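You operate a simulated robot arm through the tools that you are given. There is no shell and no other tool. Be economical: measure what you need, move in short steps, check, and stop when the job is done.

The job below is to be done with a simulated robot arm. You get a single attempt, and the scene is never put back.

TASK
Open the orange door, fetch the blue brush from the shelf of the base cupboard and set it on the shelf under the red drawer, then shut the door. Take the grey mallet and leave it in the hold tray. Turn the knob beside the gauge to 5 bar. Put the open white box on the top of the grey bench. Open the brushes drawer, put the yellow rag on the long table away in the inside of the brushes drawer and shut the drawer again. Fetch the teal rag and set it on the upper shelf of the long table. Any order will do. Set down upright: grey mallet, open white box.

The check looks at the end state, three seconds after you hand in, the way a careful person would. Anything else that was tipped, shoved, dropped, spilled or broken makes it a failure.

THE ROBOT
A 6-joint arm with a two-finger gripper on a trunk, on a base that drives. Base frame: it is fixed to the floor where the robot stands at the start and does not move with it; the origin is under the middle of the robot, x ahead of it, y to its left, z up; the surface under the hand at the start is at about z = 0.86. Readings come in m, rad, newtons and seconds.
Its first joint turns from -2.897 to 2.897 rad. Places, roughly: blue brush (12x6x5 cm) [0.7, -0.1, 0.4]; brushes drawer [2.3, -1.7, 0.8]; grey mallet (17x5x8 cm) [1.4, 0, 0.7]; hold tray (21x30 cm) [-1.74, -3.06, 0.88]; inside of the brushes drawer [2.3, -1.6, 0.8]; knob beside the gauge [2.1, -0.6, 0.8]; open white box (11x8x15 cm) [2.2, -0.4, 0.7]; orange door [0.8, 0.1, 0.4]; shelf under the red drawer (58x22 cm) [-2.66, -0.68, 0.52]; teal rag (10x7x3 cm) [2, -1.3, 1]; top of the grey bench [-0.5, 2.3, 0.8]; upper shelf of the long table [1.6, -1.5, 0.5]; yellow rag (10x6x3 cm) [1.7, -1, 1]. Payload 2.45 kg.
The TCP is the grasp point between the finger pads, 0.02 m short of the fingertips. In the tool frame z runs along the fingers and y along their closing line. The gripper opens to 0.14 m. The gripper's body begins 0.168 m behind the TCP.
Orientation is that of the tool frame in the base frame, as a unit quaternion [w, x, y, z]. With the fingers straight down and closing along the base's y, the tool's x points along the base's -x, its y along +y and its z along -z.

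THE INTERFACE
- The arm moves only by the tool nudge_tool. Its argument "moves" is a list that holds one entry, the list of rows, each a list of 6 numbers: the shift along the base's x, y, z in cm, then the turn, a rotation vector about the base's x, y, z in rad. In form: [[[dx, dy, dz, rx, ry, rz], ...]]. A call has 1 to 10 rows; each row is the pose to reach, as a shift and turn from the pose commanded when the call began. "fingers" is the gripper command, from -1 (shut) to 1 (fully open), values between in proportion, set as the call begins (left out, the last holds). A row lasts 0.2 s, in which the tool goes at most 0.05 m and 0.15 rad; a call with a longer step from one row to the next is refused whole, and so is a gripper value outside its range. Where a pose cannot be reached the arm comes as near as it can. A force on the tool above 40 N (or 10 N above the force at the start of the call, whichever is more), or a blocked arm, ends the call early, and 0.2 s more pass. The fingers move at their own pace (about 0.045 m/s each) and stop on an object; they squeeze with about 37 N. The grip force told is the motor's: it shows also when the fingers shut on nothing. Time passes only in rows, and 0.2 s behind the last, so rows that repeat a pose let the fingers close. The reply holds the time, the measured pose of the TCP, the force on the tool along the base axes, the opening and the grip force, in the units named above and with some noise, with the torque about the TCP (base axes, N m) and any sound that the robot's microphone picked up.
- Cameras (640 x 400 px; columns grow to the right, rows downward): "scene" is now at [-0.1009, 0.1612, 1.1235]; the picture's right is [-0.14, -0.99, 0.00], its down [-0.52, 0.08, -0.85] and it looks along [0.84, -0.12, -0.53] (base axes); focal length 258 px, centre (320, 200). "wrist" rides on the gripper at [0.078, 0.011, -0.209] in the tool frame; the picture's right is [-0.14, 0.99, 0.00], its down [-0.92, -0.13, -0.37] and it looks along [-0.36, -0.05, 0.93] (tool axes); focal length 280 px, centre (320, 200). There is no depth. A picture from a camera that has moved, and an enlarged one, comes with that camera's place and axes in the base frame and with its lens.
- grab_frame(camera): a new picture of that camera. The clock stands still meanwhile.
- drive_base(legs): drives the robot by 1 to 6 legs, each [ahead, left, turn to the left] in m, m and rad, along the robot's own axes; the way and the turn of a leg run together, so that a leg with both is an arc; at most 1.5 m and 3.142 rad a leg. The arm and the cameras ride along, it lands a little off, and it stops where it bumps. It gives what a move gives.
- aim_head(pan, tilt): turns the head with the scene camera to pan (to the left, within 2.496 rad either way) and tilt (down, from -0.506 to 1.204), counted from straight ahead of the robot. It gives what a move gives.
- zoom(camera, box): a new picture of the part [left, top, right, bottom] of that camera's present view, enlarged. The clock stands still meanwhile.
- close_job(): hands the job in; it is judged then, once.

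Work in short steps. Places have to be worked out from the pictures, the camera data and where the tool is seen: move nearer, look again, correct. Check each grasp and each placing, and mend what went wrong. You have 217 turns and 198 pictures in all, those below and enlarged ones among them. Open the gripper and draw the arm clear of the work before you hand the job in, unless the task says otherwise; then end with one line.

The tools are called after ">>>" by a JSON object that holds its "api" and its "payload". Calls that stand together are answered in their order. nudge_tool: Moves the arm, as the interface text tells. Its arguments: {"type":"object","properties":{"moves":{"type":"array"},"fingers":{"type":"number"}},"required":["moves"]} The other tools are called the same way: drive_base (legs) drives the base; aim_head (pan, tilt) turns the head that bears the scene camera; grab_frame (camera) takes a picture; zoom (camera, box) takes an enlarged picture of a part of a camera's view; close_job () hands the job in.

At the start:

```text
clock: 0.0
position: [0.5469, 0.0285, 0.9847]
ee_rot: [0.0, 0.0, 1.0, 0.001]
force: [-0.1, 0.4, -0.2]
wrist_torque: [0.01, -0.02, 0.03]
width: 0.1402
finger_force: 0.1
robot x, y, heading: [0.0009, -0.0018, 0.002]
head pan, tilt: [-0.145, 0.553]
```

scene: 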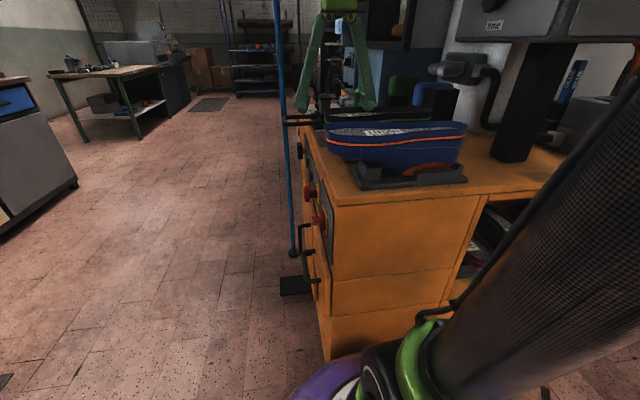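
wrist: 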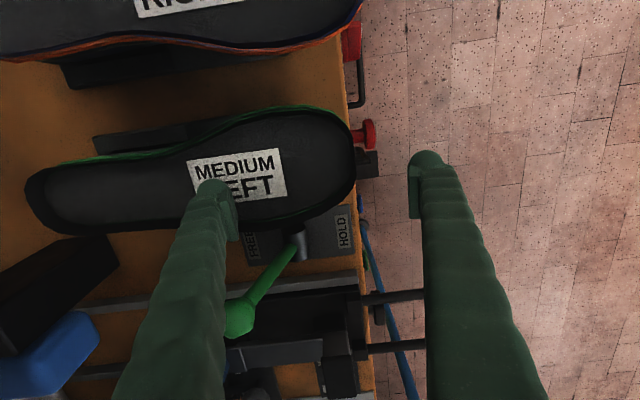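

The first pictures show an orange bench/cupboard ahead. I'll look around with the head before moving.

>>> {"api": "aim_head", "payload": {"pan": 0.0, "tilt": 0.2}}

>>> {"api": "grab_frame", "payload": {"camera": "scene"}}

>>> {"api": "aim_head", "payload": {"pan": -0.9, "tilt": 0.3}}

>>> {"api": "grab_frame", "payload": {"camera": "scene"}}

>>> {"api": "aim_head", "payload": {"pan": 1.3, "tilt": 0.3}}

>>> {"api": "grab_frame", "payload": {"camera": "scene"}}

>>> {"api": "aim_head", "payload": {"pan": 2.4, "tilt": 0.3}}

>>> {"api": "grab_frame", "payload": {"camera": "scene"}}

>>> {"api": "aim_head", "payload": {"pan": -2.2, "tilt": 0.3}}

>>> {"api": "grab_frame", "payload": {"camera": "scene"}}

```text
clock: 0.8
position: [0.5459, 0.0298, 0.9854]
ee_rot: [0.0, 0.0, 1.0, 0.001]
force: [1.1, 0.0, -0.3]
wrist_torque: [-0.01, -0.03, -0.01]
width: 0.1399
finger_force: 0.2
robot x, y, heading: [0.0016, -0.0016, -0.004]
head pan, tilt: [0.0, 0.201]
```

```text
195 pictures are left
camera scene: at [-0.0965, 0.1741, 1.1561], right [0.0, -1.0, 0.0], down [-0.2, 0.0, -0.98], along [0.98, 0.0, -0.2], focal length 258 px, centre (320, 200)
```

scene: 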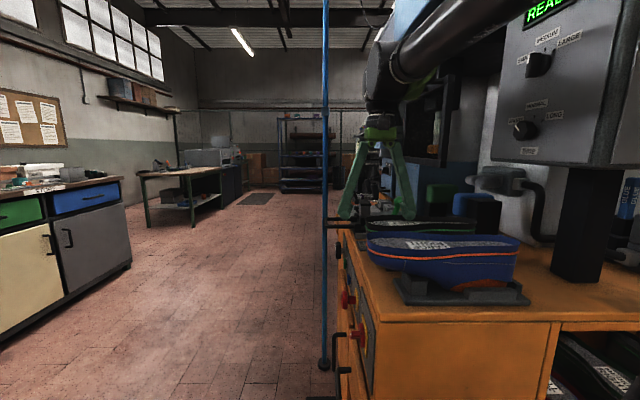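

```text
clock: 2.0
position: [0.5476, 0.0299, 0.9849]
ee_rot: [0.0, -0.001, 1.0, -0.001]
force: [-0.1, -0.1, 0.4]
wrist_torque: [0.0, 0.01, 0.03]
width: 0.1402
finger_force: 0.0
robot x, y, heading: [0.0009, 0.0004, 0.001]
head pan, tilt: [-0.901, 0.3]
```

```text
194 pictures are left
camera scene: at [-0.1316, 0.101, 1.1469], right [-0.78, -0.62, 0.0], down [-0.18, 0.23, -0.96], along [0.59, -0.75, -0.3], focal length 258 px, centre (320, 200)
```

scene: 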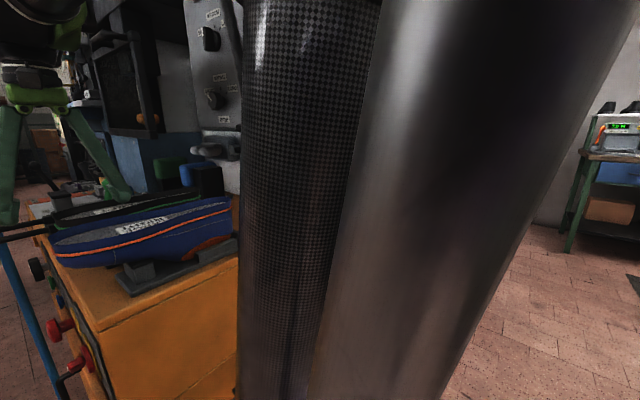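

```text
clock: 4.1
position: [0.5467, 0.0305, 0.9849]
ee_rot: [0.0, 0.0, 1.0, 0.001]
force: [0.9, 0.6, -0.2]
wrist_torque: [-0.02, 0.02, 0.04]
width: 0.1401
finger_force: 0.1
robot x, y, heading: [-0.0015, 0.0019, -0.005]
head pan, tilt: [1.3, 0.3]
```

```text
193 pictures are left
camera scene: at [-0.1647, 0.2641, 1.1468], right [0.96, -0.27, 0.0], down [-0.08, -0.28, -0.96], along [0.26, 0.92, -0.3], focal length 258 px, centre (320, 200)
```

scene: 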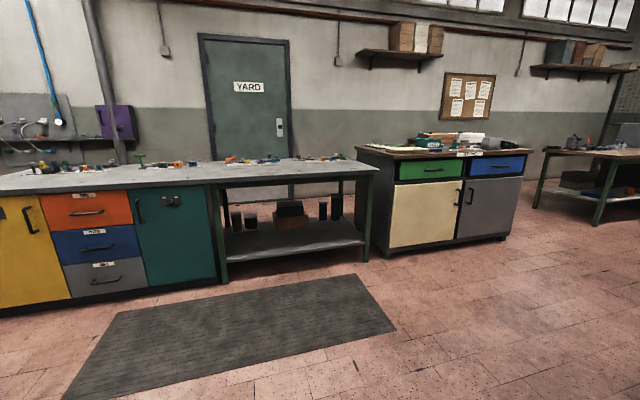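

```text
clock: 5.4
position: [0.5469, 0.0291, 0.9838]
ee_rot: [-0.001, 0.0, 1.0, 0.001]
force: [-0.2, 0.0, -0.3]
wrist_torque: [-0.02, -0.01, -0.03]
width: 0.14
finger_force: 0.1
robot x, y, heading: [0.0015, -0.0005, 0.003]
head pan, tilt: [2.4, 0.3]
```

```text
192 pictures are left
camera scene: at [-0.2585, 0.2373, 1.1469], right [0.68, 0.74, 0.0], down [0.22, -0.2, -0.96], along [-0.7, 0.65, -0.3], focal length 258 px, centre (320, 200)
```

scene: 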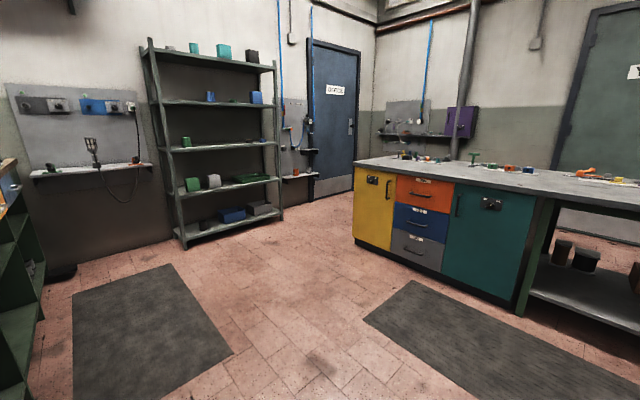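

```text
clock: 9.1
position: [0.5474, 0.0297, 0.986]
ee_rot: [0.0, 0.0, 1.0, 0.0]
force: [-0.4, -0.1, -0.9]
wrist_torque: [0.01, -0.01, -0.02]
width: 0.14
finger_force: 0.0
robot x, y, heading: [0.0004, -0.0025, 0.001]
head pan, tilt: [-2.201, 0.3]
```

```text
191 pictures are left
camera scene: at [-0.2447, 0.0987, 1.1469], right [-0.81, 0.59, 0.0], down [0.17, 0.24, -0.96], along [-0.56, -0.77, -0.3], focal length 258 px, centre (320, 200)
```

scene: 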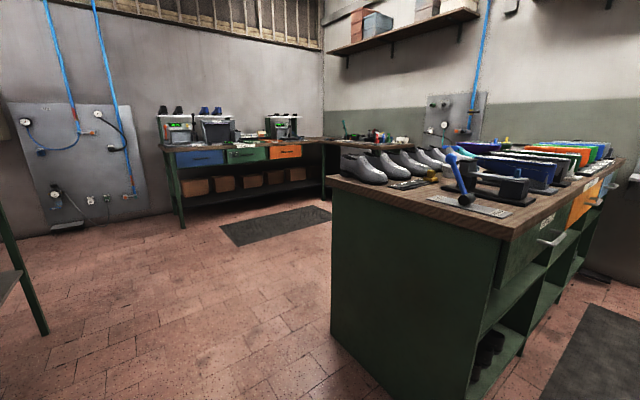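

Bench front faces +y (left), so I need to come round to its left side. I raise and draw back the arm first, then drive left and ahead and turn right.

>>> {"api": "nudge_tool", "payload": {"moves": [[[0, 0, 4, 0, 0, 0], [0, 0, 8, 0, 0, 0], [0, 0, 12, 0, 0, 0], [-4, 0, 15, 0, 0, 0], [-8, 0, 15, 0, 0, 0], [-12, 0, 15, 0, 0, 0], [-16, 0, 15, 0, 0, 0], [-20, 0, 15, 0, 0, 0]]]}}

>>> {"api": "drive_base", "payload": {"legs": [[0, 1.0, 0]]}}

>>> {"api": "aim_head", "payload": {"pan": -0.6, "tilt": 0.5}}

>>> {"api": "grab_frame", "payload": {"camera": "scene"}}

```text
clock: 10.9
position: [0.3472, 0.0296, 1.1353]
ee_rot: [0.0, -0.001, 1.0, 0.0]
force: [0.8, 0.7, -0.7]
wrist_torque: [-0.01, 0.05, 0.0]
width: 0.1401
finger_force: 0.0
robot x, y, heading: [-0.0023, -0.0036, 0.003]
head pan, tilt: [-2.201, 0.3]
```

```text
clock: 16.1
position: [0.3469, 1.0236, 1.1342]
ee_rot: [0.0, -0.001, 1.0, 0.0]
force: [0.5, 0.5, 0.2]
wrist_torque: [0.03, -0.01, 0.0]
width: 0.1399
finger_force: 0.0
robot x, y, heading: [0.0008, 0.9953, -0.0]
head pan, tilt: [-2.201, 0.3]
```

```text
clock: 17.7
position: [0.3447, 1.0237, 1.1347]
ee_rot: [0.0, 0.0, 1.0, 0.0]
force: [0.6, 0.6, 0.5]
wrist_torque: [-0.02, 0.01, 0.01]
width: 0.1398
finger_force: 0.1
robot x, y, heading: [-0.0023, 0.9917, 0.002]
head pan, tilt: [-0.6, 0.499]
```

```text
190 pictures are left
camera scene: at [-0.1152, 1.1164, 1.1284], right [-0.56, -0.83, 0.0], down [-0.4, 0.27, -0.88], along [0.72, -0.5, -0.48], focal length 258 px, centre (320, 200)
```

scene: 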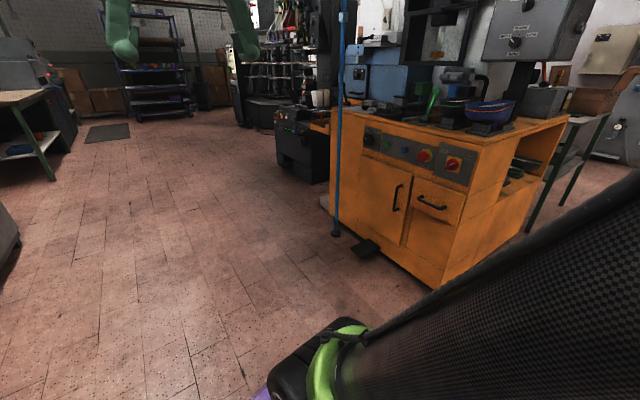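

Pole foot lies at about (1.10, 0.14); door has its handle on the low-x side and hinge toward the pole. I drive ahead and turn to face the cupboard.

>>> {"api": "drive_base", "payload": {"legs": [[0.75, 0, 0], [0, 0, -1.5708]]}}

>>> {"api": "aim_head", "payload": {"pan": 0.1, "tilt": 0.7}}

>>> {"api": "grab_frame", "payload": {"camera": "scene"}}

>>> {"api": "grab_frame", "payload": {"camera": "wrist"}}

```text
clock: 25.6
position: [0.7722, 0.6472, 1.1354]
ee_rot: [-0.001, 0.709, 0.705, 0.0]
force: [0.4, -0.8, -0.1]
wrist_torque: [0.02, 0.0, 0.01]
width: 0.1397
finger_force: 0.1
robot x, y, heading: [0.7407, 0.9925, -1.584]
head pan, tilt: [-0.6, 0.499]
```

```text
clock: 26.7
position: [0.7722, 0.646, 1.1349]
ee_rot: [0.0, 0.709, 0.705, 0.0]
force: [0.5, 0.1, -0.8]
wrist_torque: [0.02, 0.01, -0.01]
width: 0.1399
finger_force: 0.1
robot x, y, heading: [0.7445, 0.9926, -1.578]
head pan, tilt: [0.099, 0.7]
```

```text
189 pictures are left
camera scene: at [0.9279, 1.0968, 1.1107], right [-1.0, -0.09, 0.0], down [-0.06, 0.64, -0.77], along [0.07, -0.76, -0.64], focal length 258 px, centre (320, 200)
```

scene: 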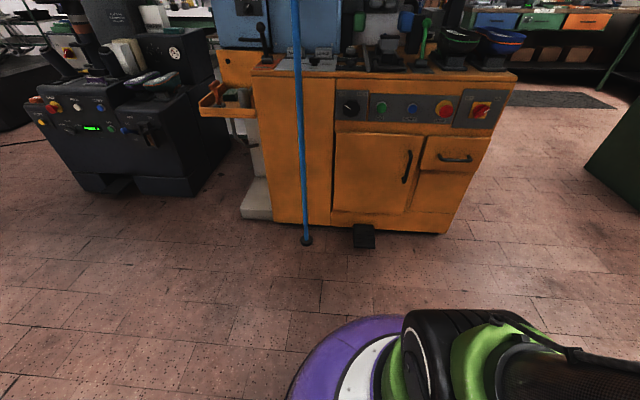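

```text
188 pictures are left
camera wrist: at [0.7827, 0.7251, 1.3431], right [0.99, -0.14, 0.0], down [-0.13, -0.92, 0.37], along [-0.05, -0.36, -0.93], focal length 280 px, centre (320, 200)
```

wrist: 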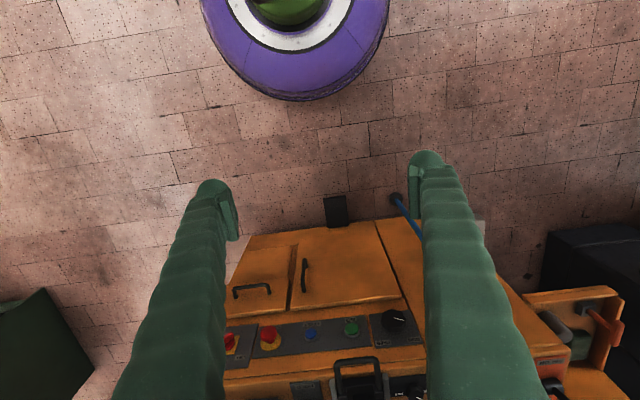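

Front plane is y≈0.03, door handle a vertical bar at x≈0.623, z 0.39–0.55, hinge near x≈0.96. I drive a bit nearer and turn the tool to horizontal, facing the cupboard.

>>> {"api": "drive_base", "payload": {"legs": [[0.15, 0, 0]]}}

>>> {"api": "nudge_tool", "payload": {"moves": [[[0, 0, -3, -0.14, 0, 0], [0, 0, -6, -0.28, 0, 0], [0, 0, -9, -0.42, 0, 0], [0, 0, -12, -0.56, 0, 0], [0, 0, -16, -0.7, 0, 0], [0, 0, -20, -0.84, 0, 0], [0, 0, -24, -0.98, 0, 0], [0, 0, -28, -1.12, 0, 0], [0, 0, -32, -1.26, 0, 0], [0, 0, -36, -1.4, 0, 0]]], "fingers": 0.0}}

>>> {"api": "grab_frame", "payload": {"camera": "wrist"}}

```text
clock: 28.1
position: [0.7703, 0.496, 1.1346]
ee_rot: [0.0, 0.709, 0.705, 0.0]
force: [0.9, -0.1, -0.4]
wrist_torque: [0.02, 0.0, -0.01]
width: 0.1401
finger_force: 0.1
robot x, y, heading: [0.7439, 0.8467, -1.575]
head pan, tilt: [0.099, 0.7]
```

```text
clock: 30.5
position: [0.7409, 0.4663, 0.8061]
ee_rot: [0.381, 0.62, 0.444, -0.523]
force: [0.3, 0.8, -0.6]
wrist_torque: [-0.03, 0.0, -0.05]
width: 0.0703
finger_force: 0.1
out of reach, approached as far as the arm can: row 5, 6, 7, 8, 9, 10
robot x, y, heading: [0.7436, 0.8445, -1.579]
head pan, tilt: [0.099, 0.7]
stopped in row 10: the arm was blocked; the commanded pose is now the measured one
```

```text
187 pictures are left
camera wrist: at [0.8202, 0.671, 0.7627], right [0.93, -0.34, 0.14], down [-0.06, 0.24, 0.97], along [-0.36, -0.91, 0.21], focal length 280 px, centre (320, 200)
```

wrist: 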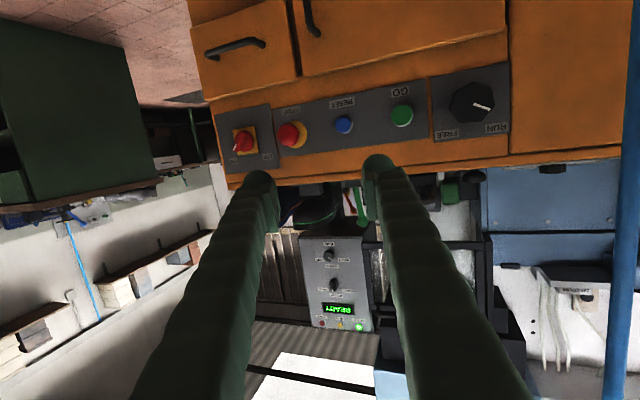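

The tool was too near the axis to come horizontal; it points −y but yawed 0.32 rad. I move out and down and correct yaw and pitch.

>>> {"api": "nudge_tool", "payload": {"moves": [[[-1, -3, -2, -0.02, 0, 0.05], [-2, -6, -5, -0.04, 0, 0.1], [-3, -9, -8, -0.08, 0, 0.16], [-4, -11, -11, -0.12, 0, 0.2], [-5, -12, -15, -0.16, 0, 0.26], [-6, -13, -19, -0.16, 0, 0.32], [-7, -14, -23, -0.16, 0, 0.32], [-8, -15, -27, -0.16, 0, 0.32], [-9, -15, -31, -0.16, 0, 0.32], [-10, -15, -32, -0.16, 0, 0.32]]]}}

>>> {"api": "grab_frame", "payload": {"camera": "wrist"}}

```text
clock: 31.3
position: [0.9128, 0.3823, 0.8133]
ee_rot: [0.534, 0.462, 0.582, -0.403]
force: [-0.2, 0.0, 0.0]
wrist_torque: [0.0, -0.02, -0.01]
width: 0.0698
finger_force: 0.1
out of reach, approached as far as the arm can: row 3
robot x, y, heading: [0.744, 0.8415, -1.577]
head pan, tilt: [0.099, 0.7]
stopped in row 3: the arm was blocked; the commanded pose is now the measured one
```

```text
186 pictures are left
camera wrist: at [0.8695, 0.5954, 0.7572], right [0.96, 0.23, 0.16], down [-0.21, 0.23, 0.95], along [0.18, -0.95, 0.27], focal length 280 px, centre (320, 200)
```

wrist: 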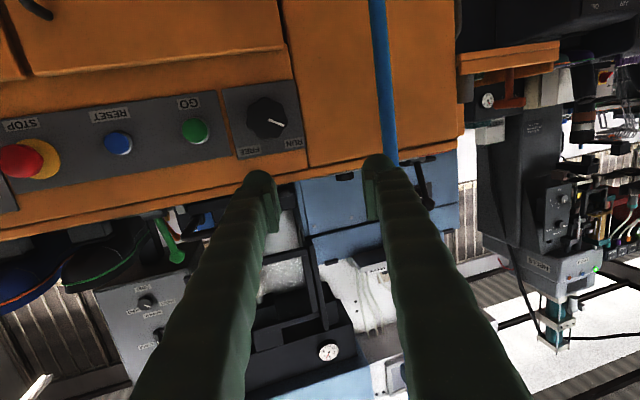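

The arm is cramped; I back the base off 0.2 m so the tool can stretch out, then undo the yaw and lower.

>>> {"api": "drive_base", "payload": {"legs": [[-0.22, 0, 0]]}}

>>> {"api": "nudge_tool", "payload": {"moves": [[[-2, -3, 0, 0, 0, -0.04], [-4, -6, 0, 0, 0, -0.08], [-6, -9, 0, 0, 0, -0.12], [-8, -12, 0, 0, 0, -0.16], [-10, -15, -1, 0, 0, -0.2], [-12, -18, -4, 0, 0, -0.25], [-15, -20, -7, 0, 0, -0.25], [-18, -20, -11, 0, 0, -0.25], [-20, -20, -15, 0, 0, -0.25]]]}}

```text
clock: 33.0
position: [0.9125, 0.6042, 0.8134]
ee_rot: [0.535, 0.461, 0.582, -0.403]
force: [0.3, -0.2, -0.7]
wrist_torque: [0.02, 0.0, -0.04]
width: 0.0699
finger_force: 0.1
robot x, y, heading: [0.7448, 1.0638, -1.578]
head pan, tilt: [0.099, 0.7]
```

```text
clock: 35.0
position: [0.7189, 0.3856, 0.757]
ee_rot: [0.468, 0.528, 0.53, -0.471]
force: [1.6, -0.1, 0.3]
wrist_torque: [0.08, -0.03, -0.16]
width: 0.07
finger_force: 0.1
out of reach, approached as far as the arm can: row 7, 8, 9
robot x, y, heading: [0.7411, 1.0597, -1.58]
head pan, tilt: [0.099, 0.7]
```

The descent stuck at z 0.757. I test lowering further along with some more reach.

>>> {"api": "nudge_tool", "payload": {"moves": [[[0, -2, -3, 0, 0, 0], [0, -4, -6, 0, 0, 0], [0, -6, -9, 0, 0, 0], [0, -8, -12, 0, 0, 0], [0, -9, -15, 0, 0, 0]]]}}

>>> {"api": "aim_head", "payload": {"pan": -0.2, "tilt": 0.6}}

>>> {"api": "grab_frame", "payload": {"camera": "scene"}}

```text
clock: 36.1
position: [0.7185, 0.265, 0.7192]
ee_rot: [0.478, 0.532, 0.523, -0.464]
force: [-0.4, -0.2, 0.5]
wrist_torque: [0.0, -0.01, 0.02]
width: 0.0699
finger_force: 0.1
out of reach, approached as far as the arm can: row 1, 2, 3, 4, 5
robot x, y, heading: [0.747, 1.0657, -1.574]
head pan, tilt: [0.099, 0.7]
```

```text
clock: 37.0
position: [0.7178, 0.2653, 0.7188]
ee_rot: [0.478, 0.532, 0.523, -0.464]
force: [0.9, 0.7, 0.7]
wrist_torque: [0.0, 0.02, 0.0]
width: 0.0699
finger_force: 0.0
robot x, y, heading: [0.744, 1.0637, -1.584]
head pan, tilt: [-0.201, 0.6]
```

```text
185 pictures are left
camera scene: at [0.9027, 1.1643, 1.1193], right [-0.98, 0.21, 0.0], down [0.12, 0.55, -0.82], along [-0.17, -0.81, -0.57], focal length 258 px, centre (320, 200)
```

scene: 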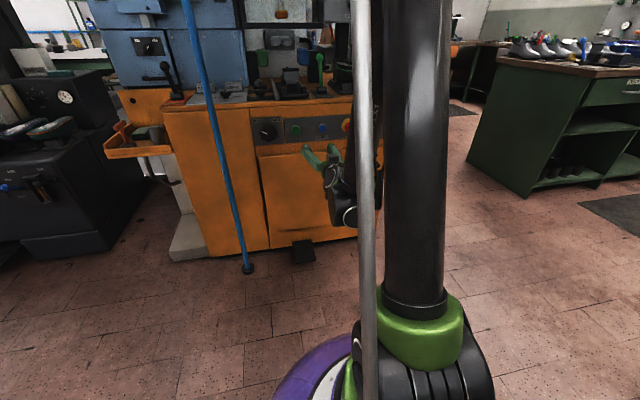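

The wrist seems limited for a level tool that low. I pitch the tool down about 0.6 rad and lower again.

>>> {"api": "nudge_tool", "payload": {"moves": [[[0, 0, -2, 0.12, 0, 0], [0, 0, -5, 0.24, 0, 0], [0, 0, -8, 0.36, 0, 0], [0, 0, -11, 0.48, 0, 0], [0, 0, -14, 0.6, 0, 0], [0, 0, -17, 0.6, 0, 0], [0, 0, -20, 0.6, 0, 0]]]}}

>>> {"api": "grab_frame", "payload": {"camera": "wrist"}}

```text
clock: 38.5
position: [0.7166, 0.2646, 0.5172]
ee_rot: [0.302, 0.648, 0.635, -0.292]
force: [0.3, 0.0, 0.3]
wrist_torque: [-0.02, -0.01, -0.02]
width: 0.0698
finger_force: 0.0
robot x, y, heading: [0.7463, 1.0619, -1.575]
head pan, tilt: [-0.201, 0.6]
```

```text
184 pictures are left
camera wrist: at [0.7281, 0.4749, 0.5928], right [0.99, -0.1, 0.12], down [-0.15, -0.31, 0.94], along [-0.06, -0.94, -0.33], focal length 280 px, centre (320, 200)
```

wrist: 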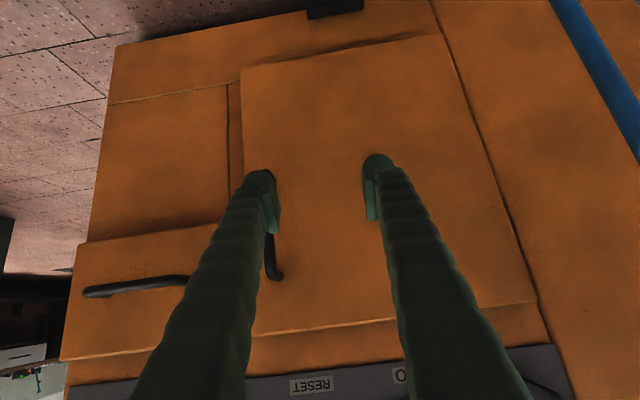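

Handle top measured at (0.624, ~0.07, 0.55). I go to a pre-grasp in front of it and look.

>>> {"api": "nudge_tool", "payload": {"moves": [[[-3, -3, -1, 0, 0, 0], [-6, -6, -2, 0, 0, 0], [-9.2, -9, -3, 0, 0, 0], [-9.2, -13, -3, 0, 0, 0], [-9.2, -15, -3, 0, 0, 0]]]}}

>>> {"api": "grab_frame", "payload": {"camera": "wrist"}}

```text
clock: 39.8
position: [0.6233, 0.1156, 0.4873]
ee_rot: [0.302, 0.649, 0.635, -0.292]
force: [-0.4, -0.8, -0.5]
wrist_torque: [-0.02, 0.02, 0.0]
width: 0.07
finger_force: 0.1
robot x, y, heading: [0.7423, 1.0598, -1.576]
head pan, tilt: [-0.201, 0.6]
```

```text
183 pictures are left
camera wrist: at [0.6351, 0.3253, 0.5629], right [0.99, -0.1, 0.13], down [-0.15, -0.31, 0.94], along [-0.06, -0.94, -0.32], focal length 280 px, centre (320, 200)
```

wrist: 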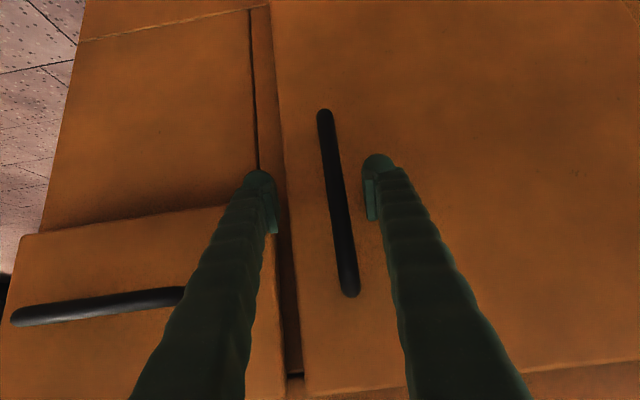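

The bar is between the fingers, a touch to +x. I advance 4.5 cm, shift +0.6 cm and close.

>>> {"api": "nudge_tool", "payload": {"moves": [[[0.6, -2, 0, 0, 0, 0], [0.6, -3.5, 0, 0, 0, 0], [0.6, -4.7, 0, 0, 0, 0]]]}}

>>> {"api": "grab_frame", "payload": {"camera": "wrist"}}

```text
clock: 40.1
position: [0.6235, 0.1135, 0.4857]
ee_rot: [0.299, 0.65, 0.635, -0.29]
force: [-0.2, 10.3, -1.3]
wrist_torque: [-0.06, -0.09, 0.48]
width: 0.0704
finger_force: 0.0
robot x, y, heading: [0.7418, 1.0636, -1.577]
head pan, tilt: [-0.201, 0.6]
stopped in row 1: the force on the tool passed its limit at 71 N (the readings are from after the stop); the commanded pose is now the measured one
```

```text
182 pictures are left
camera wrist: at [0.6361, 0.323, 0.563], right [0.99, -0.1, 0.12], down [-0.15, -0.32, 0.94], along [-0.06, -0.94, -0.33], focal length 280 px, centre (320, 200)
```

wrist: 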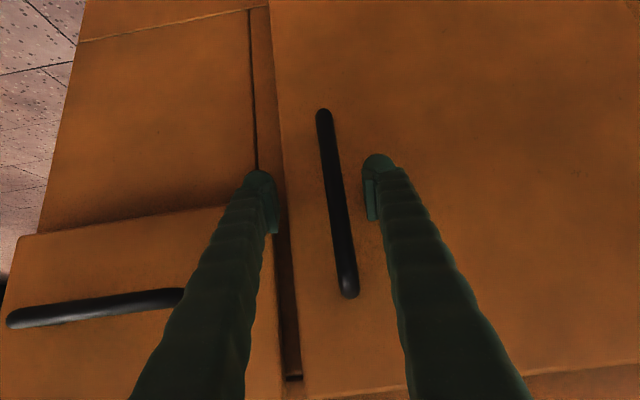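

Tips touched the door face (face ≈ y 0.09). I back off slightly, centre +1 cm in x, and close on the bar.

>>> {"api": "nudge_tool", "payload": {"moves": [[[0.5, 0.6, 0, 0, 0, 0], [1.0, 0.7, 0, 0, 0, 0], [1.0, 0.7, 0, 0, 0, 0], [1.0, 0.7, 0, 0, 0, 0], [1.0, 0.7, 0, 0, 0, 0], [1.0, 0.7, 0, 0, 0, 0]]], "fingers": -1}}

>>> {"api": "grab_frame", "payload": {"camera": "wrist"}}

```text
clock: 41.5
position: [0.6368, 0.1191, 0.4875]
ee_rot: [0.3, 0.649, 0.636, -0.291]
force: [14.7, -4.3, 0.1]
wrist_torque: [-0.03, 0.23, -0.11]
width: 0.009
finger_force: 36.8
robot x, y, heading: [0.7459, 1.0615, -1.575]
head pan, tilt: [-0.201, 0.6]
```

```text
181 pictures are left
camera wrist: at [0.6476, 0.329, 0.5629], right [0.99, -0.1, 0.12], down [-0.15, -0.32, 0.94], along [-0.06, -0.94, -0.33], focal length 280 px, centre (320, 200)
```

wrist: 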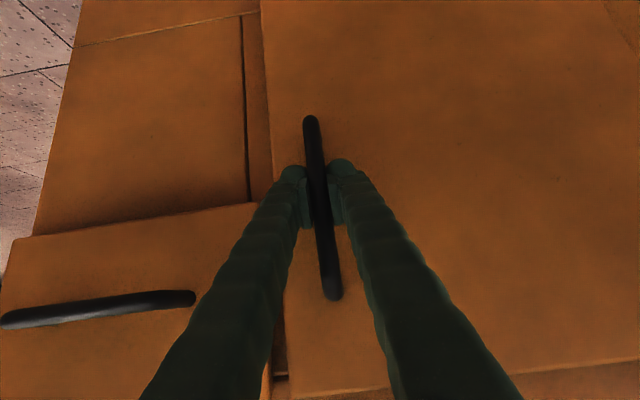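

Gripped. Pull along the arc about the hinge (≈0.967, 0.08), first to about 0.42 rad, with gentle yaw.

>>> {"api": "nudge_tool", "payload": {"moves": [[[0.35, 2.3, 0, 0, 0, -0.03], [0.87, 4.57, 0, 0, 0, -0.06], [1.5, 6.8, 0, 0, 0, -0.09], [2.37, 8.97, 0, 0, 0, -0.12], [3.3, 11.05, 0, 0, 0, -0.16], [4.45, 13.1, 0, 0, 0, -0.2]]]}}

```text
clock: 42.2
position: [0.6514, 0.1762, 0.4879]
ee_rot: [0.291, 0.671, 0.612, -0.301]
force: [2.0, -1.3, 2.8]
wrist_torque: [0.07, 0.4, 0.04]
width: 0.0091
finger_force: 36.5
robot x, y, heading: [0.7426, 1.0624, -1.577]
head pan, tilt: [-0.201, 0.6]
stopped in row 3: the force on the tool passed its limit at 44 N (the readings are from after the stop); the commanded pose is now the measured one
```

Door moves; forces dropped after the stop. I continue the arc more slowly.

>>> {"api": "nudge_tool", "payload": {"moves": [[[0.5, 1.6, 0, 0, 0, -0.02], [1.0, 3.2, 0, 0, 0, -0.04], [1.7, 4.8, 0, 0, 0, -0.06], [2.4, 6.3, 0, 0, 0, -0.08], [3.2, 7.8, 0, 0, 0, -0.1], [4.1, 9.3, 0, 0, 0, -0.12], [5.0, 10.7, 0, 0, 0, -0.14], [6.0, 12.0, 0, 0, 0, -0.16]]]}}

```text
clock: 43.1
position: [0.6756, 0.2256, 0.4864]
ee_rot: [0.282, 0.69, 0.591, -0.309]
force: [3.6, -2.6, -2.3]
wrist_torque: [0.3, 0.37, -0.02]
width: 0.009
finger_force: 36.7
robot x, y, heading: [0.7475, 1.0623, -1.577]
head pan, tilt: [-0.201, 0.6]
stopped in row 4: the force on the tool passed its limit at 44 N (the readings are from after the stop); the commanded pose is now the measured one
```

Continuing the arc with radius ≈0.30 and no yaw.

>>> {"api": "nudge_tool", "payload": {"moves": [[[0.5, 0.9, 0, 0, 0, 0], [1.08, 1.8, 0, 0, 0, 0], [1.7, 2.7, 0, 0, 0, 0], [2.3, 3.54, 0, 0, 0, 0], [2.95, 4.4, 0, 0, 0, 0], [3.62, 5.18, 0, 0, 0, 0], [4.3, 6.0, 0, 0, 0, 0], [5.06, 6.73, 0, 0, 0, 0], [5.8, 7.5, 0, 0, 0, 0], [6.6, 8.16, 0, 0, 0, 0]]]}}

>>> {"api": "grab_frame", "payload": {"camera": "wrist"}}

```text
clock: 44.1
position: [0.6926, 0.2516, 0.4982]
ee_rot: [0.28, 0.692, 0.59, -0.308]
force: [1.4, 0.1, -14.5]
wrist_torque: [0.19, 0.33, 0.01]
width: 0.0086
finger_force: 37.0
out of reach, approached as far as the arm can: row 2, 3, 4
robot x, y, heading: [0.7447, 1.0637, -1.566]
head pan, tilt: [-0.201, 0.6]
stopped in row 4: the force on the tool passed its limit at 46 N (the readings are from after the stop); the commanded pose is now the measured one
```

```text
180 pictures are left
camera wrist: at [0.7325, 0.458, 0.5748], right [0.96, -0.24, 0.13], down [-0.2, -0.3, 0.93], along [-0.18, -0.92, -0.33], focal length 280 px, centre (320, 200)
```

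wrist: 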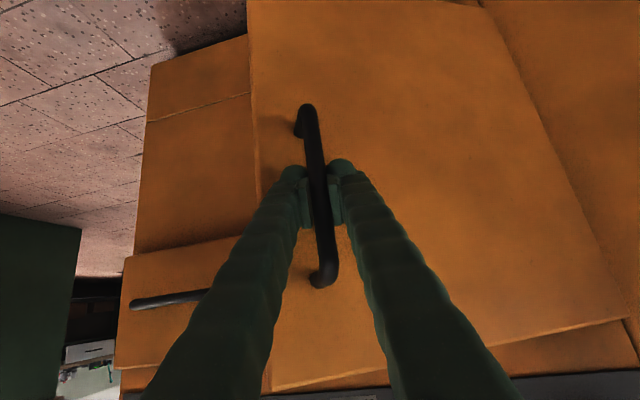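

Door is ~0.42 rad open but the arm is at its near limit. I release, back the base off, then will push the door open from its inner edge.

>>> {"api": "nudge_tool", "payload": {"moves": [[[0, 0, 0, 0, 0, 0], [0, 0, 0, 0, 0, 0], [0, 0, 0, 0, 0, 0], [0, 0, 0, 0, 0, 0]]], "fingers": 0.1}}

>>> {"api": "drive_base", "payload": {"legs": [[-0.14, 0, 0]]}}

>>> {"api": "grab_frame", "payload": {"camera": "wrist"}}

```text
clock: 45.1
position: [0.6916, 0.2526, 0.4987]
ee_rot: [0.279, 0.693, 0.589, -0.309]
force: [0.4, -0.6, 0.4]
wrist_torque: [-0.01, -0.03, 0.02]
width: 0.077
finger_force: 0.0
robot x, y, heading: [0.7437, 1.0626, -1.577]
head pan, tilt: [-0.201, 0.6]
```

```text
clock: 46.5
position: [0.6943, 0.3937, 0.499]
ee_rot: [0.28, 0.692, 0.59, -0.308]
force: [0.8, 0.4, -1.0]
wrist_torque: [-0.02, -0.02, 0.04]
width: 0.0769
finger_force: 0.0
robot x, y, heading: [0.7405, 1.2042, -1.578]
head pan, tilt: [-0.201, 0.6]
```

```text
179 pictures are left
camera wrist: at [0.7334, 0.5991, 0.5754], right [0.96, -0.24, 0.13], down [-0.2, -0.3, 0.93], along [-0.18, -0.93, -0.33], focal length 280 px, centre (320, 200)
```

wrist: 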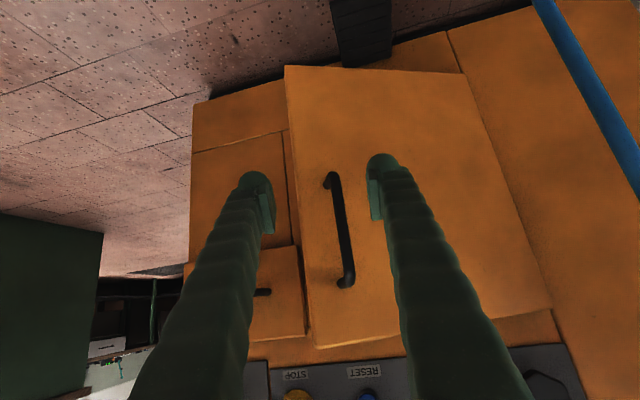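

Door edge ≈ (0.63, 0.227). I close the fingers and place them left of the edge and inside, then sweep +x.

>>> {"api": "nudge_tool", "payload": {"moves": [[[-3, 0, -1, 0, 0, 0.05], [-7, 0, -2, 0, 0, 0.1], [-11, -2, -2, 0, 0, 0.15], [-12, -6, -2, 0, 0, 0.2], [-12, -10, -2, 0, 0, 0.25], [-12, -14, -2, 0, 0, 0.3], [-12, -17.5, -2, 0, 0, 0.3], [-12, -21, -2, 0, 0, 0.3]]], "fingers": -1}}

>>> {"api": "grab_frame", "payload": {"camera": "wrist"}}

```text
clock: 48.2
position: [0.5729, 0.1826, 0.4788]
ee_rot: [0.322, 0.596, 0.686, -0.264]
force: [-0.9, 0.2, 0.4]
wrist_torque: [-0.02, 0.01, 0.0]
width: 0.0
finger_force: 29.0
out of reach, approached as far as the arm can: row 1, 2
robot x, y, heading: [0.749, 1.2002, -1.575]
head pan, tilt: [-0.201, 0.6]
```

```text
178 pictures are left
camera wrist: at [0.5501, 0.3912, 0.5557], right [0.99, 0.06, 0.13], down [-0.1, -0.34, 0.93], along [0.1, -0.94, -0.33], focal length 280 px, centre (320, 200)
```

wrist: 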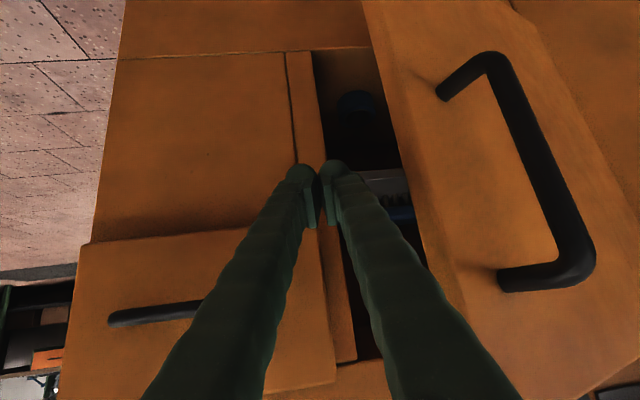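

Gap is clear and the brush is partly seen inside. Sweeping +x against the door's inner edge.

>>> {"api": "nudge_tool", "payload": {"moves": [[[3, 0.5, 0, 0, 0, 0], [6, 1.5, 0, 0, 0, 0], [9, 2.5, 0, 0, 0, 0], [12, 3.5, 0, 0, 0, 0], [15, 4.5, 0, 0, 0, 0], [18, 5.5, 0, 0, 0, 0], [21, 6.5, 0, 0, 0, 0], [24, 7.5, 0, 0, 0, 0], [27, 8.5, 0, 0, 0, 0], [30, 9.5, 0, 0, 0, 0]]]}}

>>> {"api": "grab_frame", "payload": {"camera": "wrist"}}

```text
clock: 48.8
position: [0.6053, 0.1944, 0.4769]
ee_rot: [0.321, 0.599, 0.684, -0.266]
force: [-0.3, -0.9, 0.1]
wrist_torque: [0.02, 0.04, 0.01]
width: 0.0
finger_force: 30.0
robot x, y, heading: [0.7423, 1.2037, -1.579]
head pan, tilt: [-0.201, 0.6]
stopped in row 2: the force on the tool passed its limit at 58 N (the readings are from after the stop); the commanded pose is now the measured one
```

```text
177 pictures are left
camera wrist: at [0.5843, 0.4029, 0.5546], right [0.99, 0.05, 0.12], down [-0.1, -0.34, 0.93], along [0.09, -0.94, -0.33], focal length 280 px, centre (320, 200)
```

wrist: 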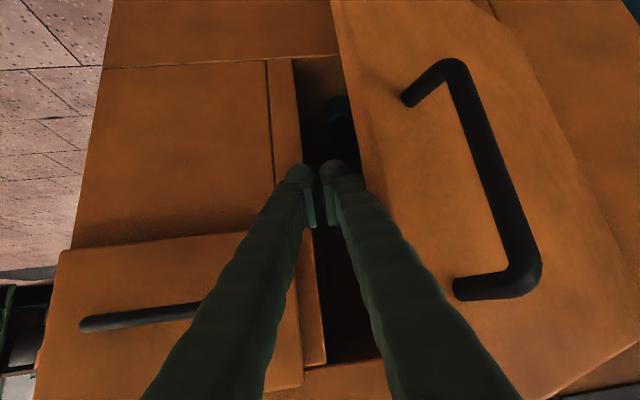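

Contact at the door edge; pushing sideways has poor leverage. I yaw the tool to hook the tip behind the edge and then pull slowly.

>>> {"api": "nudge_tool", "payload": {"moves": [[[-2, -1, 0, 0, 0, 0.12], [-2, -2, 0, 0, 0, 0.24], [-2, -3, 0, 0, 0, 0.36], [-1, -4, 0, 0, 0, 0.48], [0, -4, 0, 0, 0, 0.5], [1.5, -4, 0, 0, 0, 0.5]]]}}

>>> {"api": "grab_frame", "payload": {"camera": "wrist"}}

```text
clock: 50.2
position: [0.6188, 0.1544, 0.4775]
ee_rot: [0.376, 0.411, 0.812, -0.177]
force: [-0.2, 0.2, 0.2]
wrist_torque: [-0.01, -0.01, 0.02]
width: 0.0
finger_force: 29.6
robot x, y, heading: [0.7441, 1.207, -1.574]
head pan, tilt: [-0.201, 0.6]
```

```text
176 pictures are left
camera wrist: at [0.5017, 0.3276, 0.5547], right [0.85, 0.52, 0.12], down [0.08, -0.35, 0.93], along [0.53, -0.78, -0.33], focal length 280 px, centre (320, 200)
```

wrist: 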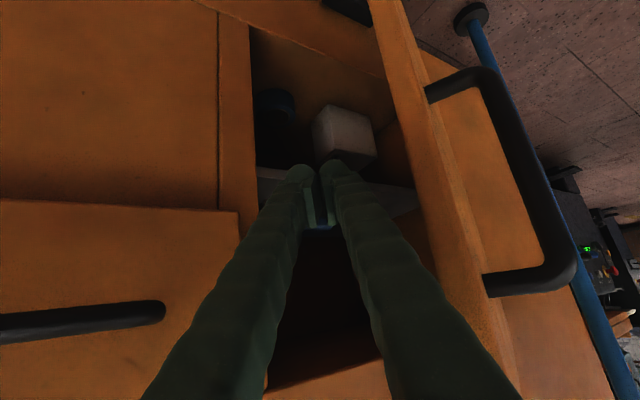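

Well hooked. Pull slowly in +x/+y.

>>> {"api": "nudge_tool", "payload": {"moves": [[[1.2, 0.8, 0, 0, 0, 0], [2.4, 1.6, 0, 0, 0, 0], [3.6, 2.6, 0, 0, 0, 0], [4.8, 3.6, 0, 0, 0, 0], [6, 4.6, 0, 0, 0, 0], [7.2, 5.6, 0, 0, 0, 0], [8.4, 6.6, 0, 0, 0, 0], [9.6, 7.6, 0, 0, 0, 0], [10.8, 8.6, 0, 0, 0, 0], [12, 9.6, 0, 0, 0, 0]]]}}

>>> {"api": "grab_frame", "payload": {"camera": "wrist"}}

```text
clock: 52.4
position: [0.7407, 0.2513, 0.4778]
ee_rot: [0.376, 0.411, 0.811, -0.178]
force: [-0.3, -0.5, -0.4]
wrist_torque: [0.0, 0.0, -0.01]
width: 0.0
finger_force: 29.9
robot x, y, heading: [0.7459, 1.2072, -1.576]
head pan, tilt: [-0.201, 0.6]
```

```text
175 pictures are left
camera wrist: at [0.6222, 0.4243, 0.5551], right [0.85, 0.52, 0.12], down [0.08, -0.35, 0.93], along [0.53, -0.78, -0.33], focal length 280 px, centre (320, 200)
```

wrist: 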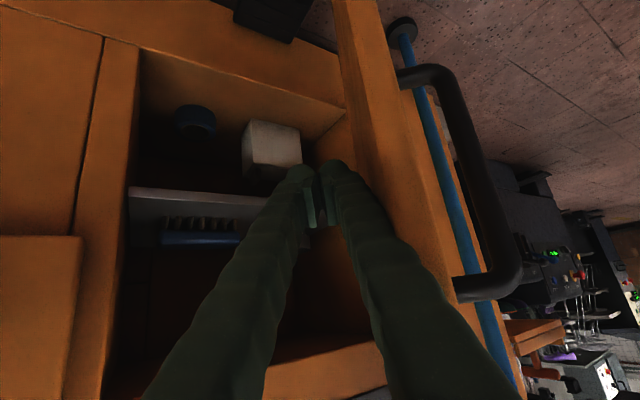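

Nearly open; brush (blue back, bristles up in the upside-down view → bristles down) seen on shelf. Push a further 9 cm.

>>> {"api": "nudge_tool", "payload": {"moves": [[[1.2, 0.5, 0, 0, 0, 0], [2.4, 1, 0, 0, 0, 0], [3.6, 1.5, 0, 0, 0, 0], [4.8, 2, 0, 0, 0, 0], [6, 2.5, 0, 0, 0, 0], [7.2, 3, 0, 0, 0, 0], [8.4, 3.5, 0, 0, 0, 0], [9.6, 3.5, 0, 0, 0, 0]]]}}

>>> {"api": "nudge_tool", "payload": {"moves": [[[-3, 1, 0, 0, 0, -0.1], [-6, 2, 0, 0, 0, -0.2], [-9, 3, 0, 0, 0, -0.3], [-12, 4, 0, 0, 0, -0.4], [-14, 4, 0, 0, 0, -0.5], [-15, 4, 0, 0, 0, -0.58]]], "fingers": 0.2}}

>>> {"api": "grab_frame", "payload": {"camera": "wrist"}}

```text
clock: 54.2
position: [0.8362, 0.2845, 0.4788]
ee_rot: [0.376, 0.411, 0.811, -0.179]
force: [0.4, -0.1, 0.5]
wrist_torque: [0.03, -0.01, 0.0]
width: 0.0
finger_force: 29.3
robot x, y, heading: [0.7443, 1.2028, -1.581]
head pan, tilt: [-0.201, 0.6]
```

```text
clock: 55.6
position: [0.6853, 0.3262, 0.4773]
ee_rot: [0.309, 0.627, 0.659, -0.278]
force: [0.1, -0.1, -0.3]
wrist_torque: [0.02, 0.01, 0.0]
width: 0.0842
finger_force: 0.0
robot x, y, heading: [0.7474, 1.2047, -1.582]
head pan, tilt: [-0.201, 0.6]
```

```text
174 pictures are left
camera wrist: at [0.6827, 0.5347, 0.5548], right [0.99, -0.03, 0.12], down [-0.13, -0.33, 0.93], along [0.01, -0.94, -0.33], focal length 280 px, centre (320, 200)
```

wrist: 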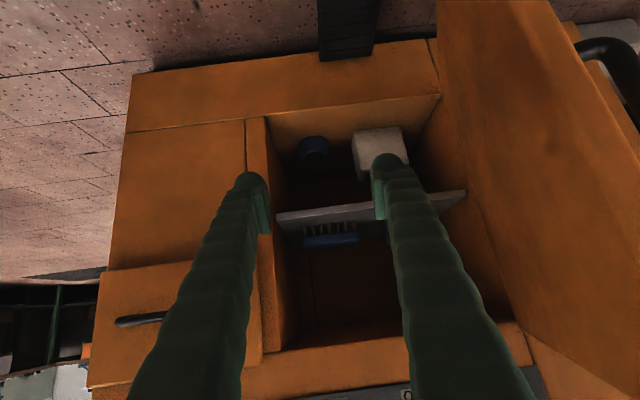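

Door is open. Zoom on the brush on its shelf.

>>> {"api": "zoom", "payload": {"camera": "wrist", "box": [260, 180, 420, 280]}}

```text
4.00 times, centred on (340, 230) of wrist
camera zoom: at [0.6827, 0.5347, 0.5548], right [0.99, -0.03, 0.12], down [-0.13, -0.33, 0.93], along [0.01, -0.94, -0.33], focal length 1122 px, centre (240, 80)
```

zoom: 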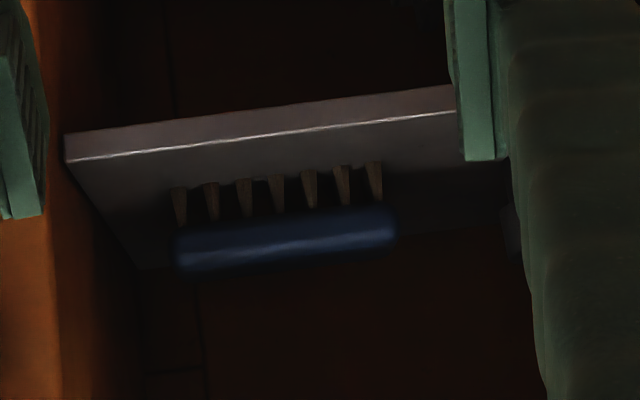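

Brush estimated near (0.70, −0.065), top z≈0.45, long side along x. I drive 0.25 m nearer and look again for triangulation.

>>> {"api": "drive_base", "payload": {"legs": [[0.25, 0, 0]]}}

>>> {"api": "nudge_tool", "payload": {"moves": [[[0, 0, 0, -0.07, 0, 0], [0, 0, 0, -0.14, 0, 0], [1.5, 0, 0, -0.2, 0, 0], [1.5, 0, 0, -0.2, 0, 0]]], "fingers": 1}}

>>> {"api": "grab_frame", "payload": {"camera": "wrist"}}

```text
clock: 57.4
position: [0.6839, 0.0733, 0.4778]
ee_rot: [0.308, 0.627, 0.659, -0.279]
force: [-0.6, 0.2, 0.7]
wrist_torque: [0.02, -0.01, 0.02]
width: 0.0841
finger_force: 0.0
robot x, y, heading: [0.7391, 0.95, -1.58]
head pan, tilt: [-0.201, 0.6]
```

```text
clock: 58.4
position: [0.6946, 0.0497, 0.5037]
ee_rot: [0.369, 0.593, 0.628, -0.342]
force: [5.2, 2.6, -2.8]
wrist_torque: [-0.01, -0.29, -0.21]
width: 0.1366
finger_force: 0.1
out of reach, approached as far as the arm can: row 2, 3, 4
robot x, y, heading: [0.741, 0.9508, -1.581]
head pan, tilt: [-0.201, 0.6]
```

```text
172 pictures are left
camera wrist: at [0.6915, 0.2711, 0.5393], right [0.99, -0.01, 0.13], down [-0.13, -0.14, 0.98], along [0.01, -0.99, -0.14], focal length 280 px, centre (320, 200)
```

wrist: 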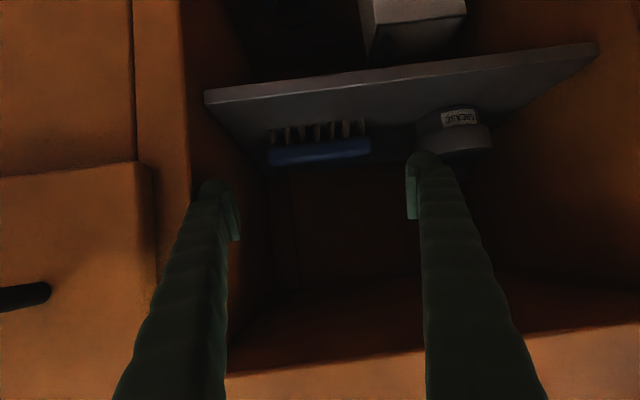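

Brush: centre ≈ (0.702, −0.08), blue block z≈0.435, shelf top 0.40; left frame at x≈0.61. I open to 13.3 cm, centre on x 0.703 and slide in partway.

>>> {"api": "nudge_tool", "payload": {"moves": [[[0.9, 0, 0, 0, 0, 0], [0.9, -1.5, -1, 0, 0, 0], [0.9, -3.5, -2, 0, 0, 0], [0.9, -5.5, -3, 0, 0, 0], [0.9, -7.5, -4, 0, 0, 0]]], "fingers": 0.9}}

>>> {"api": "grab_frame", "payload": {"camera": "wrist"}}

```text
clock: 59.6
position: [0.7051, -0.0247, 0.465]
ee_rot: [0.37, 0.592, 0.628, -0.343]
force: [-0.3, 0.3, 0.5]
wrist_torque: [-0.03, -0.03, -0.02]
width: 0.1327
finger_force: 0.1
robot x, y, heading: [0.7399, 0.9502, -1.585]
head pan, tilt: [-0.201, 0.6]
```

```text
171 pictures are left
camera wrist: at [0.7009, 0.196, 0.4982], right [0.99, -0.01, 0.13], down [-0.13, -0.14, 0.98], along [0.01, -0.99, -0.14], focal length 280 px, centre (320, 200)
```

wrist: 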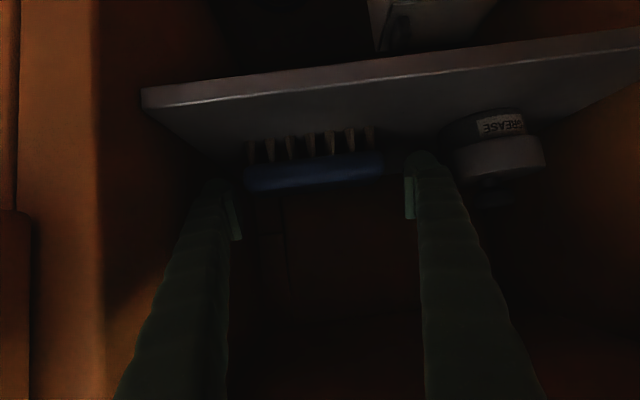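

Brush front at y≈−0.037, block mid z≈0.441, x≈0.703. Move in to y −0.065, z 0.443 and close.

>>> {"api": "nudge_tool", "payload": {"moves": [[[-0.1, -1.3, -0.8, 0, 0, 0], [-0.1, -2.6, -1.6, 0, 0, 0], [-0.1, -4.2, -2.2, 0, 0, 0]]]}}

>>> {"api": "nudge_tool", "payload": {"moves": [[[0, 0, 0, 0, 0, 0], [0, 0, 0, 0, 0, 0], [0, 0, 0, 0, 0, 0]]], "fingers": -1}}

>>> {"api": "grab_frame", "payload": {"camera": "wrist"}}

```text
clock: 60.4
position: [0.7035, -0.0668, 0.4429]
ee_rot: [0.369, 0.594, 0.627, -0.344]
force: [0.9, 0.7, 1.3]
wrist_torque: [-0.01, 0.0, 0.03]
width: 0.1347
finger_force: 1.4
robot x, y, heading: [0.7434, 0.9506, -1.576]
head pan, tilt: [-0.201, 0.6]
```

```text
clock: 61.2
position: [0.7047, -0.0666, 0.443]
ee_rot: [0.37, 0.593, 0.628, -0.343]
force: [0.3, -0.1, 0.3]
wrist_torque: [0.0, 0.03, -0.01]
width: 0.133
finger_force: 37.1
robot x, y, heading: [0.7431, 0.9502, -1.579]
head pan, tilt: [-0.201, 0.6]
```

```text
170 pictures are left
camera wrist: at [0.7, 0.1541, 0.4766], right [0.99, -0.01, 0.13], down [-0.13, -0.14, 0.98], along [0.01, -0.99, -0.14], focal length 280 px, centre (320, 200)
```

wrist: 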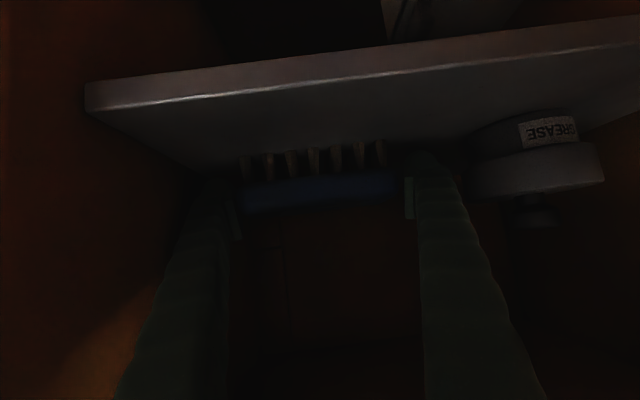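

Gripper stopped at 13.3 cm, wider than the brush's 12. Zoom to see what's held.

>>> {"api": "zoom", "payload": {"camera": "wrist", "box": [180, 110, 480, 260]}}

>>> {"api": "nudge_tool", "payload": {"moves": [[[0, 0, 1.0, 0, 0, 0], [0, 0, 2.0, 0, 0, 0], [0, 0, 2.5, 0, 0, 0]]]}}

>>> {"api": "zoom", "payload": {"camera": "wrist", "box": [180, 110, 480, 260]}}

```text
2.13 times, centred on (330, 185) of wrist
camera zoom: at [0.7, 0.1541, 0.4766], right [0.99, -0.01, 0.13], down [-0.13, -0.14, 0.98], along [0.01, -0.99, -0.14], focal length 598 px, centre (299, 232)
```

zoom: 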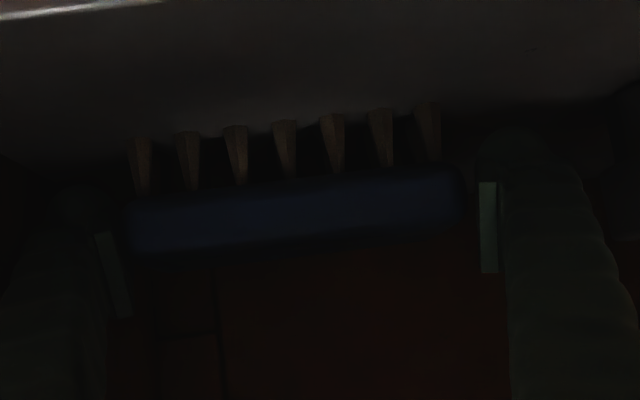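

```text
clock: 62.0
position: [0.7033, -0.0665, 0.4675]
ee_rot: [0.37, 0.593, 0.628, -0.343]
force: [0.5, 0.0, -1.0]
wrist_torque: [-0.02, 0.03, 0.02]
width: 0.1329
finger_force: 36.9
robot x, y, heading: [0.744, 0.9516, -1.577]
head pan, tilt: [-0.201, 0.6]
```

```text
2.13 times, centred on (330, 185) of wrist
camera zoom: at [0.6996, 0.154, 0.5016], right [0.99, -0.01, 0.13], down [-0.13, -0.14, 0.98], along [0.01, -0.99, -0.14], focal length 598 px, centre (299, 232)
```

zoom: 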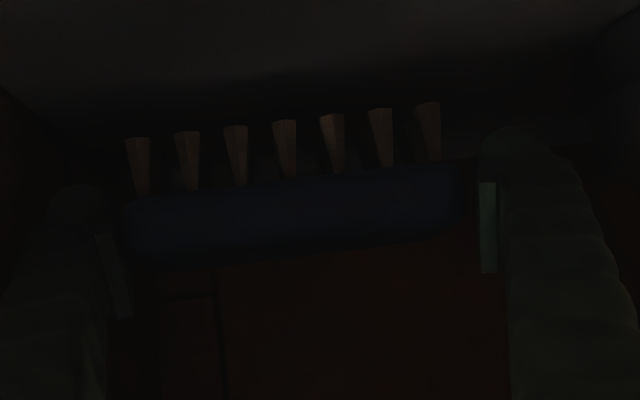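

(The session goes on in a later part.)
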